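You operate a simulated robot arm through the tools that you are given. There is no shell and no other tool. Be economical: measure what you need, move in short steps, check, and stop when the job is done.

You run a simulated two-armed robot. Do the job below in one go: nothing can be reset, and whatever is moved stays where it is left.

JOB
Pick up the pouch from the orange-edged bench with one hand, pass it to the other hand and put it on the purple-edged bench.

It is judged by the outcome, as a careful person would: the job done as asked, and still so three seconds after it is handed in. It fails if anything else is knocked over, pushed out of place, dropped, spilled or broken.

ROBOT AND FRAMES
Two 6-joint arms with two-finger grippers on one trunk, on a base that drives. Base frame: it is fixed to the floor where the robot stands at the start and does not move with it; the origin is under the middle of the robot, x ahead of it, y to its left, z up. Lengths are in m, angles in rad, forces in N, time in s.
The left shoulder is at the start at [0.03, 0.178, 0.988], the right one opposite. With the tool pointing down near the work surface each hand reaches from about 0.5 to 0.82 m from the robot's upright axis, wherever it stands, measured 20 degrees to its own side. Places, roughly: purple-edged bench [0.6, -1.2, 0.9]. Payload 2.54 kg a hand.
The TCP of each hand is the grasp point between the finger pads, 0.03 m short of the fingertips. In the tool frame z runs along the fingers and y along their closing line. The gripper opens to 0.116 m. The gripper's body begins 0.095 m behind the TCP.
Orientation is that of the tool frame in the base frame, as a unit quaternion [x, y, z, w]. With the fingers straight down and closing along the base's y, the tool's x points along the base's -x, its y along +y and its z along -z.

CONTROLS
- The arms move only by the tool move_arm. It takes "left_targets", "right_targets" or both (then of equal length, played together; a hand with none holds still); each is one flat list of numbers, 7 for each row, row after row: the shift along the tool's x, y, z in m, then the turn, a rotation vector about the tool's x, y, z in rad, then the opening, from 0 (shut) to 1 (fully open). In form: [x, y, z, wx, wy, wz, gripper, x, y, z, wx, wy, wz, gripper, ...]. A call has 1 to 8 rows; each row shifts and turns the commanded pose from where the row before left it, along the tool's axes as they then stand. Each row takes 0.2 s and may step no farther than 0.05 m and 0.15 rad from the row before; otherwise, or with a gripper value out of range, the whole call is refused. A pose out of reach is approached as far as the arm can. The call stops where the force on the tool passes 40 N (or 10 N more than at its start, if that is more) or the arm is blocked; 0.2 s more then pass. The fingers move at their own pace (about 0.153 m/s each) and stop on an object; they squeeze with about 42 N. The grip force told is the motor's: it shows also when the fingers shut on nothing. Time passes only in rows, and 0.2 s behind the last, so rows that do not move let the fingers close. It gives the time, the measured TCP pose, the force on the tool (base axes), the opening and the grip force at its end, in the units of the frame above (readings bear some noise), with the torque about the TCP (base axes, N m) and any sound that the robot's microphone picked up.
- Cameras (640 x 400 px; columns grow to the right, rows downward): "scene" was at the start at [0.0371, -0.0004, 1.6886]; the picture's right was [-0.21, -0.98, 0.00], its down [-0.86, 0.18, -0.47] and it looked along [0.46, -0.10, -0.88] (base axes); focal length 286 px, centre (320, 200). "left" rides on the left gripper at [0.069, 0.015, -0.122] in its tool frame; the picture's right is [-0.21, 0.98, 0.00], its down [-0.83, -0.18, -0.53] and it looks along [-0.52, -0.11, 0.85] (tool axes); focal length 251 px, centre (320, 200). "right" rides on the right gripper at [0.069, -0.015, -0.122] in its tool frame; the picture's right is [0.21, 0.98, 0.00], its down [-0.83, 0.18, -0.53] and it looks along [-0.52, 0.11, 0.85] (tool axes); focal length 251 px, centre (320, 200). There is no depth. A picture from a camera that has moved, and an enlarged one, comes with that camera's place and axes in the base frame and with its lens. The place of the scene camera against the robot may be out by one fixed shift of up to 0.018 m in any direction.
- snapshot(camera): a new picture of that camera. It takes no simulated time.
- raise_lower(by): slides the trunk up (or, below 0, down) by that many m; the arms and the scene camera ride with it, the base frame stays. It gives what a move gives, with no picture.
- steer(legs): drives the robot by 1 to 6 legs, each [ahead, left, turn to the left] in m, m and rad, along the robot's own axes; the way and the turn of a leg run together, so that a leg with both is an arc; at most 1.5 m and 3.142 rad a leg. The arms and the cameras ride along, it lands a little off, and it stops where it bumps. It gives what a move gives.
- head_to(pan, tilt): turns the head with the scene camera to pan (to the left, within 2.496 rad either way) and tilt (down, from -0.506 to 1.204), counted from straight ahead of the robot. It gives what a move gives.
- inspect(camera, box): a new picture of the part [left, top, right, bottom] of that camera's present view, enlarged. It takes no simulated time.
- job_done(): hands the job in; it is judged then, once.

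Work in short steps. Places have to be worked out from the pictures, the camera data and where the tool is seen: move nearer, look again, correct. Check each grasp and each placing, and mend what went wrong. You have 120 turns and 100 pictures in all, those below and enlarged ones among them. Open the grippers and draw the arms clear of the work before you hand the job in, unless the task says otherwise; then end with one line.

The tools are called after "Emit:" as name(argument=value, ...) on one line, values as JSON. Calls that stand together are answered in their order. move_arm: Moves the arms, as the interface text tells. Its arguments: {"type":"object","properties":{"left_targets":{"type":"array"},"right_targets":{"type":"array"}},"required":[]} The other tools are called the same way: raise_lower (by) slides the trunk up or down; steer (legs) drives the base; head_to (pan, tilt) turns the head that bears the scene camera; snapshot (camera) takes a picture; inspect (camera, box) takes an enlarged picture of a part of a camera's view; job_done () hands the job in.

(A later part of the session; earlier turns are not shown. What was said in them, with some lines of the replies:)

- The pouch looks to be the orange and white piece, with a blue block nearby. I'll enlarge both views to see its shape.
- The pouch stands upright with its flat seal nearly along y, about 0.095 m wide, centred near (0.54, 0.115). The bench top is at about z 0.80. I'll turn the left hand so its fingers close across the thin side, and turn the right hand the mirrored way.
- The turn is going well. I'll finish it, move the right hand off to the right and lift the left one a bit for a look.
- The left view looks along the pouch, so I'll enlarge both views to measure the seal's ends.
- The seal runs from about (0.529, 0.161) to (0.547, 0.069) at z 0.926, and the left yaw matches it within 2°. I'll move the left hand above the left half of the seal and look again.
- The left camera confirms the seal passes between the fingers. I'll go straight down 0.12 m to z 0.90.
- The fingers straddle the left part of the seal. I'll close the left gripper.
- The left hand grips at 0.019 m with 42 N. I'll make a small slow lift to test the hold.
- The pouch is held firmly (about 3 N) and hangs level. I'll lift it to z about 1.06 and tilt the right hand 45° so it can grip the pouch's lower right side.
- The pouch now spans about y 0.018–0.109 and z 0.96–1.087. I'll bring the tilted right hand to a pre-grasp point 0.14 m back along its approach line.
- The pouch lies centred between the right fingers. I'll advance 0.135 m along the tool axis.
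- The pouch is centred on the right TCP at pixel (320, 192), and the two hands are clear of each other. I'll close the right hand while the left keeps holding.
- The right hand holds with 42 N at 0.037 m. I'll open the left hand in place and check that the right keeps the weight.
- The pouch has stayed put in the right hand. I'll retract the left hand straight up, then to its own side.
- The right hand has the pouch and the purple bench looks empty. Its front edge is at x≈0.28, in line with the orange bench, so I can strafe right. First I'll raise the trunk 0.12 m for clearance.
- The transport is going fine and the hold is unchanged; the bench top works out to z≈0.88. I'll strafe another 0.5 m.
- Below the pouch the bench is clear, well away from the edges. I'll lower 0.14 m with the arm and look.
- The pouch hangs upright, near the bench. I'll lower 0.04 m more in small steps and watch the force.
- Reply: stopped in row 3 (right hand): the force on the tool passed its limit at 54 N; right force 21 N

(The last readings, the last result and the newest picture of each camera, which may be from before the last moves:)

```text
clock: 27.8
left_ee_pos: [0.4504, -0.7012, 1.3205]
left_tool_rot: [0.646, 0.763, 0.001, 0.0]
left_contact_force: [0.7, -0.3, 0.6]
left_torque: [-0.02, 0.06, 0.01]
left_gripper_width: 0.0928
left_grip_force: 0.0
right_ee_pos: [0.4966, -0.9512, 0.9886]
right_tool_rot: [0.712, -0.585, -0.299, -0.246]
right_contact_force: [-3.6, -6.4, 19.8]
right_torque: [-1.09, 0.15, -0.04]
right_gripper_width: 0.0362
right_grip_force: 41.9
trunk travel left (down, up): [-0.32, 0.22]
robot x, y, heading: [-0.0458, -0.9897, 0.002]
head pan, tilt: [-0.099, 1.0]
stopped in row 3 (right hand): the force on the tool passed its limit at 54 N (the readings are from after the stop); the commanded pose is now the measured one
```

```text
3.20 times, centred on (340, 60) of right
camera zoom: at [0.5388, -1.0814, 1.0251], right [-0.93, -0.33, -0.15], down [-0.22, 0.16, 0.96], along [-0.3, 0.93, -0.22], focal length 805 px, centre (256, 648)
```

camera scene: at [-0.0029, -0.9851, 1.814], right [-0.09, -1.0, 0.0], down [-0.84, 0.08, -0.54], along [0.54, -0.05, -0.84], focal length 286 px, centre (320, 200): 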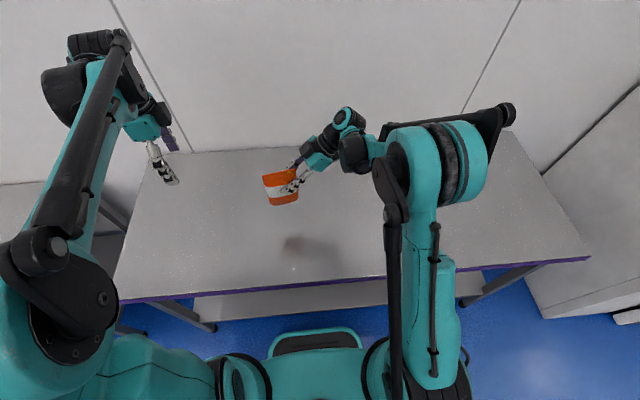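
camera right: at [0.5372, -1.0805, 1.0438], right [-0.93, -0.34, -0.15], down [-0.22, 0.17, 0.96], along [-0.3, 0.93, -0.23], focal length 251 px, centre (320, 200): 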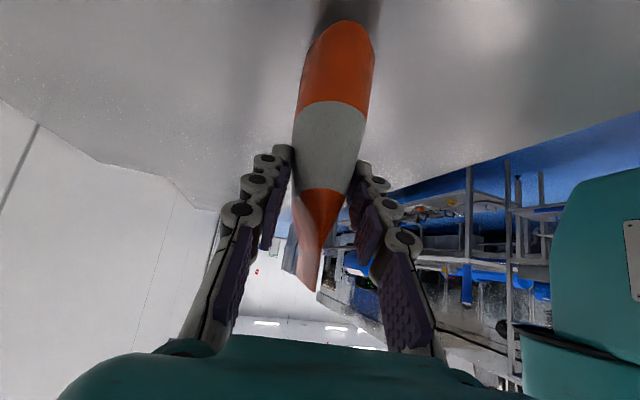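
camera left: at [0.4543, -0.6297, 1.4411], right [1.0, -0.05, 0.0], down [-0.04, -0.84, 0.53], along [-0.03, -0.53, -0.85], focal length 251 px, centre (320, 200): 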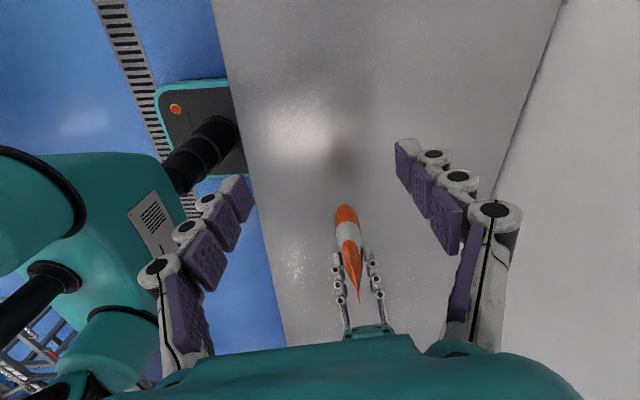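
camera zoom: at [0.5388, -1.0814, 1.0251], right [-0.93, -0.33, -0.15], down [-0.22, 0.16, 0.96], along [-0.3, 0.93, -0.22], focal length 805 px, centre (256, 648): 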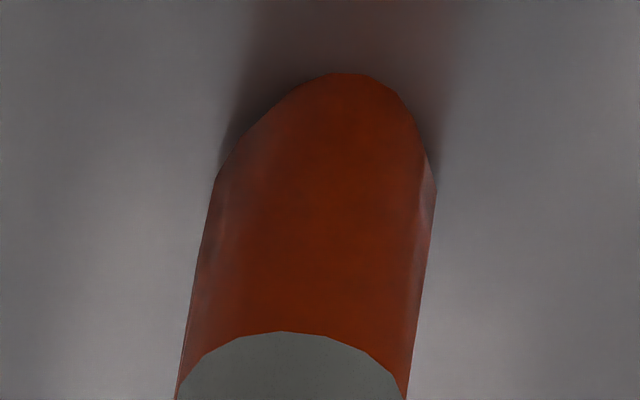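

It touched down at TCP z≈0.989, and the torque suggests the right bottom corner touched first. I'll ease up 4 mm and look at the tilt.

Emit:
move_arm(right_targets=[-0.0028, 0, -0.0028, 0, 0, 0, 0, 0, 0, 0, 0, 0, 0, 0])

Emit:
inspect(camera="scene", box=[240, 160, 340, 240])

Emit:
inspect(camera="right", box=[220, 0, 460, 150])

```text
clock: 28.4
left_ee_pos: [0.45, -0.6999, 1.3205]
left_tool_rot: [0.646, 0.764, 0.0, 0.0]
left_contact_force: [0.1, 0.6, 0.2]
left_torque: [-0.02, -0.04, 0.01]
left_gripper_width: 0.0929
left_grip_force: 0.1
right_ee_pos: [0.4976, -0.9502, 0.9925]
right_tool_rot: [0.712, -0.586, -0.298, -0.247]
right_contact_force: [0.0, -0.6, -3.6]
right_torque: [-0.1, -0.01, -0.03]
right_gripper_width: 0.0361
right_grip_force: 42.3
trunk travel left (down, up): [-0.32, 0.22]
robot x, y, heading: [-0.0438, -0.9929, 0.007]
head pan, tilt: [-0.099, 1.0]
```

```text
5.00 times, centred on (290, 200) of scene
camera zoom: at [-0.0033, -0.985, 1.814], right [-0.09, -1.0, 0.0], down [-0.84, 0.08, -0.54], along [0.54, -0.05, -0.84], focal length 1432 px, centre (470, 200)
```

zoom: 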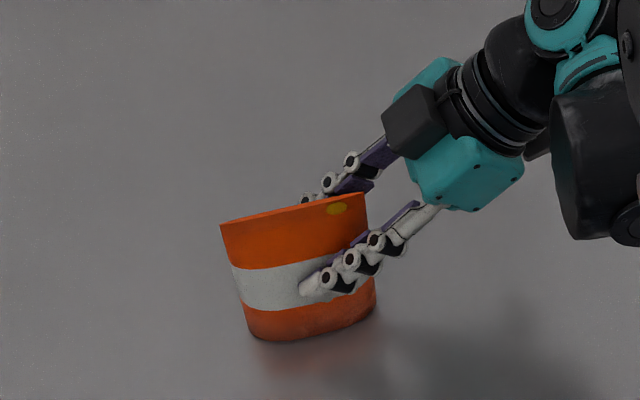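

```text
2.67 times, centred on (340, 75) of right
camera zoom: at [0.5391, -1.0806, 1.028], right [-0.93, -0.33, -0.16], down [-0.22, 0.16, 0.96], along [-0.3, 0.93, -0.22], focal length 670 px, centre (267, 533)
```

zoom: 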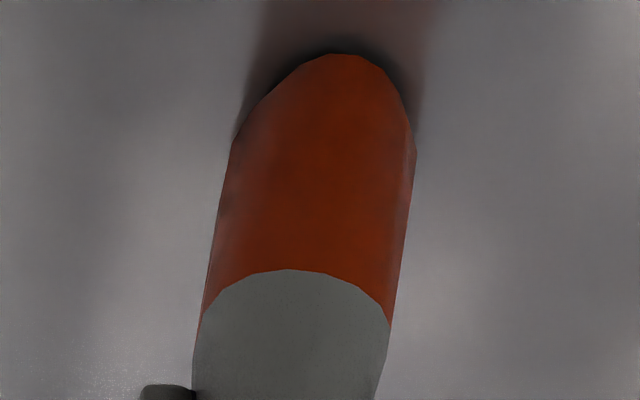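

The tilt looks under about 2°, and the base is a few millimetres above the bench. I'll go down about 3 mm to light contact.

Emit:
move_arm(right_targets=[0.0011, 0, 0.0011, 0, 0, 0, 0, 0, 0, 0, 0, 0, 0, 0])

```text
clock: 28.9
left_ee_pos: [0.452, -0.7004, 1.3189]
left_tool_rot: [0.645, 0.764, 0.0, 0.0]
left_contact_force: [-0.1, 0.5, 0.5]
left_torque: [-0.01, -0.01, 0.01]
left_gripper_width: 0.093
left_grip_force: 0.1
right_ee_pos: [0.4971, -0.951, 0.9907]
right_tool_rot: [0.712, -0.587, -0.298, -0.247]
right_contact_force: [0.4, -0.5, -2.9]
right_torque: [-0.06, -0.03, 0.01]
right_gripper_width: 0.0358
right_grip_force: 42.1
trunk travel left (down, up): [-0.32, 0.22]
robot x, y, heading: [-0.0454, -0.9948, 0.004]
head pan, tilt: [-0.099, 1.0]
```

There's no contact yet, so I'll go down about 1.5 mm more.

Emit:
move_arm(right_targets=[0.0011, 0, 0.0011, 0, 0, 0, 0, 0, 0, 0, 0, 0, 0, 0])

```text
clock: 29.6
left_ee_pos: [0.4514, -0.7002, 1.3193]
left_tool_rot: [0.646, 0.763, 0.0, 0.001]
left_contact_force: [-0.9, 0.2, 0.1]
left_torque: [-0.01, 0.0, -0.03]
left_gripper_width: 0.0929
left_grip_force: 0.0
right_ee_pos: [0.4984, -0.9506, 0.9892]
right_tool_rot: [0.713, -0.585, -0.299, -0.246]
right_contact_force: [0.5, 0.5, -1.5]
right_torque: [0.05, -0.05, -0.06]
right_gripper_width: 0.0359
right_grip_force: 41.9
trunk travel left (down, up): [-0.32, 0.22]
robot x, y, heading: [-0.0508, -0.99, 0.002]
head pan, tilt: [-0.099, 1.0]
```

The weight is starting to come off. I'll go down one more millimetre.

Emit:
move_arm(right_targets=[0.001, 0, 0.001, 0, 0, 0, 0, 0, 0, 0, 0, 0, 0, 0])

```text
clock: 30.1
left_ee_pos: [0.4501, -0.7019, 1.322]
left_tool_rot: [0.647, 0.763, 0.001, 0.0]
left_contact_force: [0.6, -0.5, 0.4]
left_torque: [-0.03, 0.01, 0.02]
left_gripper_width: 0.0932
left_grip_force: 0.1
right_ee_pos: [0.4978, -0.9514, 0.9886]
right_tool_rot: [0.711, -0.586, -0.298, -0.249]
right_contact_force: [4.3, -5.5, 21.0]
right_torque: [-0.33, 0.0, -0.07]
right_gripper_width: 0.036
right_grip_force: 41.9
trunk travel left (down, up): [-0.32, 0.22]
robot x, y, heading: [-0.045, -0.9934, 0.004]
head pan, tilt: [-0.099, 1.0]
```

It's in firm contact now. I'll ease up slightly and open the right hand in stages.

Emit:
move_arm(right_targets=[-0.0004, 0, -0.0004, 0, 0, 0, 0, 0, 0, 0, 0, 0, 0, 0.4, 0, 0, 0, 0, 0, 0, 0.6, 0, 0, 0, 0, 0, 0, 0.8, 0, 0, 0, 0, 0, 0, 1])

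Emit:
snapshot(camera="right")

Emit:
inspect(camera="scene", box=[240, 160, 340, 240])

```text
clock: 31.4
left_ee_pos: [0.452, -0.6998, 1.3192]
left_tool_rot: [0.645, 0.764, -0.001, 0.0]
left_contact_force: [0.9, 0.0, 0.0]
left_torque: [0.0, 0.0, 0.01]
left_gripper_width: 0.0928
left_grip_force: 0.2
right_ee_pos: [0.4985, -0.95, 0.9879]
right_tool_rot: [0.713, -0.586, -0.297, -0.246]
right_contact_force: [0.3, 1.0, -0.2]
right_torque: [0.03, -0.02, -0.02]
right_gripper_width: 0.1161
right_grip_force: 0.0
trunk travel left (down, up): [-0.32, 0.22]
robot x, y, heading: [-0.0493, -0.9884, 0.01]
head pan, tilt: [-0.099, 1.0]
```

```text
58 pictures are left
camera right: at [0.5397, -1.0803, 1.0246], right [-0.93, -0.33, -0.16], down [-0.22, 0.16, 0.96], along [-0.3, 0.93, -0.22], focal length 251 px, centre (320, 200)
```

right: 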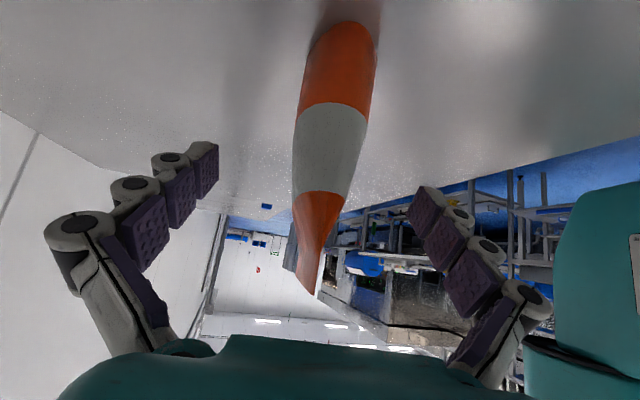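

```text
5.00 times, centred on (290, 200) of scene
camera zoom: at [-0.0034, -0.9851, 1.814], right [-0.09, -1.0, 0.0], down [-0.84, 0.08, -0.54], along [0.54, -0.05, -0.84], focal length 1432 px, centre (470, 200)
```

zoom: 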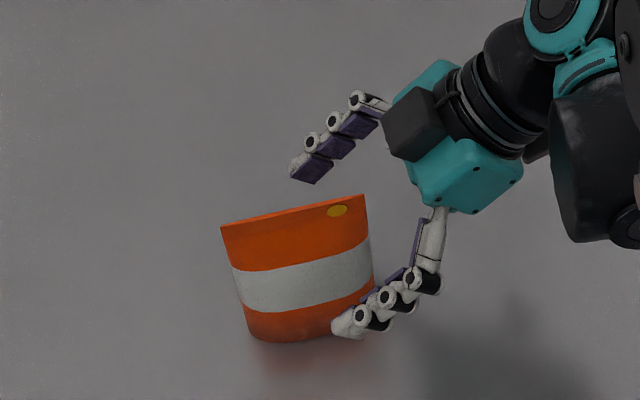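

The pouch stands upright by itself. I'll back the right hand out along its approach line.

Emit:
move_arm(right_targets=[0, 0, -0.02, 0, 0, 0, 1, 0, 0, -0.03, 0, 0, 0, 1, 0, 0, -0.03, 0, 0, 0, 1, 0, 0, -0.03, 0, 0, 0, 1, 0, 0, -0.03, 0, 0, 0, 1, 0, 0, -0.03, 0, 0, 0, 1, 0, 0, 0, 0, 0, 0, 1])

Emit:
snapshot(camera="scene")

Emit:
snapshot(camera="right")

```text
clock: 33.0
left_ee_pos: [0.4509, -0.6987, 1.3211]
left_tool_rot: [0.645, 0.764, 0.001, -0.001]
left_contact_force: [-0.7, 0.1, -0.7]
left_torque: [-0.03, 0.02, 0.02]
left_gripper_width: 0.0929
left_grip_force: 0.1
right_ee_pos: [0.5209, -1.0707, 1.1072]
right_tool_rot: [0.712, -0.586, -0.298, -0.246]
right_contact_force: [0.3, 0.1, 0.8]
right_torque: [0.0, 0.03, 0.0]
right_gripper_width: 0.1159
right_grip_force: 0.0
trunk travel left (down, up): [-0.32, 0.22]
robot x, y, heading: [-0.0438, -0.9926, 0.001]
head pan, tilt: [-0.099, 1.0]
```

```text
56 pictures are left
camera scene: at [-0.0027, -0.9842, 1.814], right [-0.09, -1.0, 0.0], down [-0.84, 0.08, -0.54], along [0.54, -0.05, -0.84], focal length 286 px, centre (320, 200)
```

scene: 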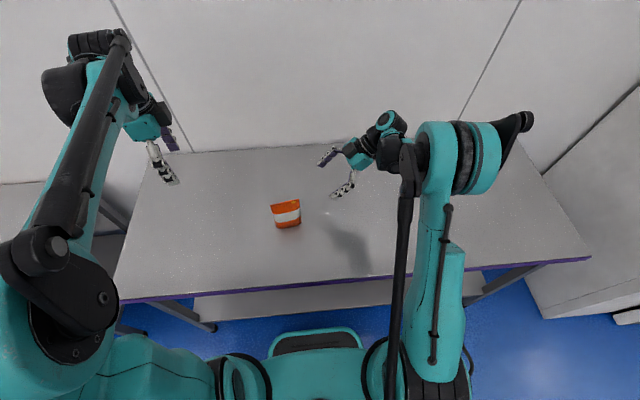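

```text
55 pictures are left
camera right: at [0.5627, -1.2004, 1.1432], right [-0.93, -0.34, -0.15], down [-0.22, 0.16, 0.96], along [-0.3, 0.93, -0.22], focal length 251 px, centre (320, 200)
```

right: 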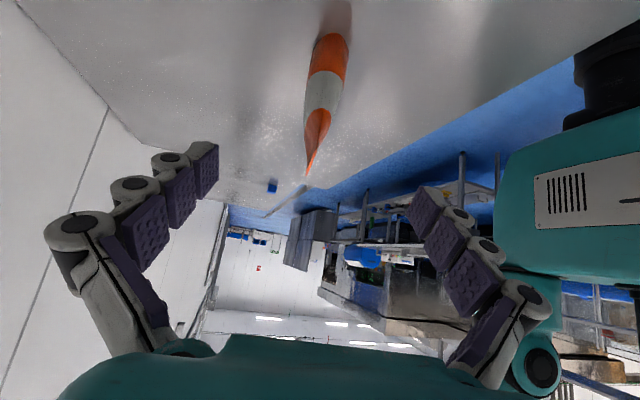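

The pouch stands upright on the purple-edged bench, and the right arm is clear. I'll raise the right hand a bit more, open the left fully, and hand in.

Emit:
move_arm(left_targets=[0, 0, 0, 0, 0, 0, 1, 0, 0, 0, 0, 0, 0, 1, 0, 0, 0, 0, 0, 0, 1], right_targets=[0, 0, -0.04, 0, 0, 0, 1, 0, 0, -0.04, 0, 0, 0, 1, 0, 0, 0, 0, 0, 0, 1])

Emit:
inspect(camera="scene", box=[200, 140, 400, 280])

```text
clock: 33.8
left_ee_pos: [0.4516, -0.6998, 1.3202]
left_tool_rot: [0.645, 0.764, 0.0, 0.0]
left_contact_force: [0.0, -0.3, 0.1]
left_torque: [-0.05, -0.04, -0.01]
left_gripper_width: 0.1161
left_grip_force: 0.0
right_ee_pos: [0.5323, -1.1285, 1.1641]
right_tool_rot: [0.712, -0.586, -0.298, -0.246]
right_contact_force: [1.3, 0.0, 0.0]
right_torque: [0.0, -0.03, 0.01]
right_gripper_width: 0.1159
right_grip_force: 0.1
trunk travel left (down, up): [-0.32, 0.22]
robot x, y, heading: [-0.0503, -0.9927, -0.0]
head pan, tilt: [-0.099, 1.0]
```

```text
2.86 times, centred on (300, 210) of scene
camera zoom: at [-0.003, -0.9844, 1.814], right [-0.09, -1.0, 0.0], down [-0.84, 0.08, -0.54], along [0.54, -0.05, -0.84], focal length 818 px, centre (377, 171)
```

zoom: 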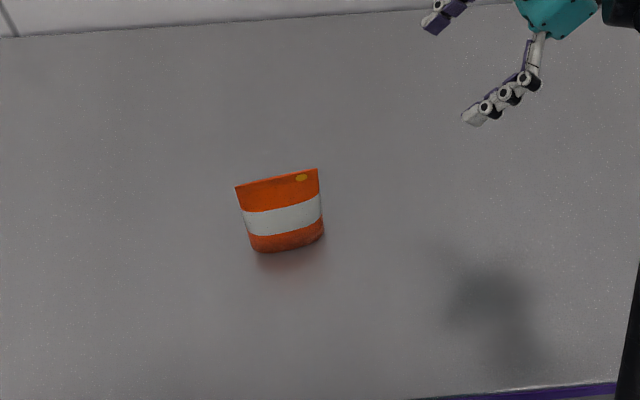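

The pouch is standing steady, and both hands are open and clear. I'm handing the job in.

Emit:
job_done()

```text
The job is handed in.
```

I picked up the pouch from the orange-edged bench with the left hand, passed it to the right, and set it upright on the purple-edged bench; nothing else was touched.
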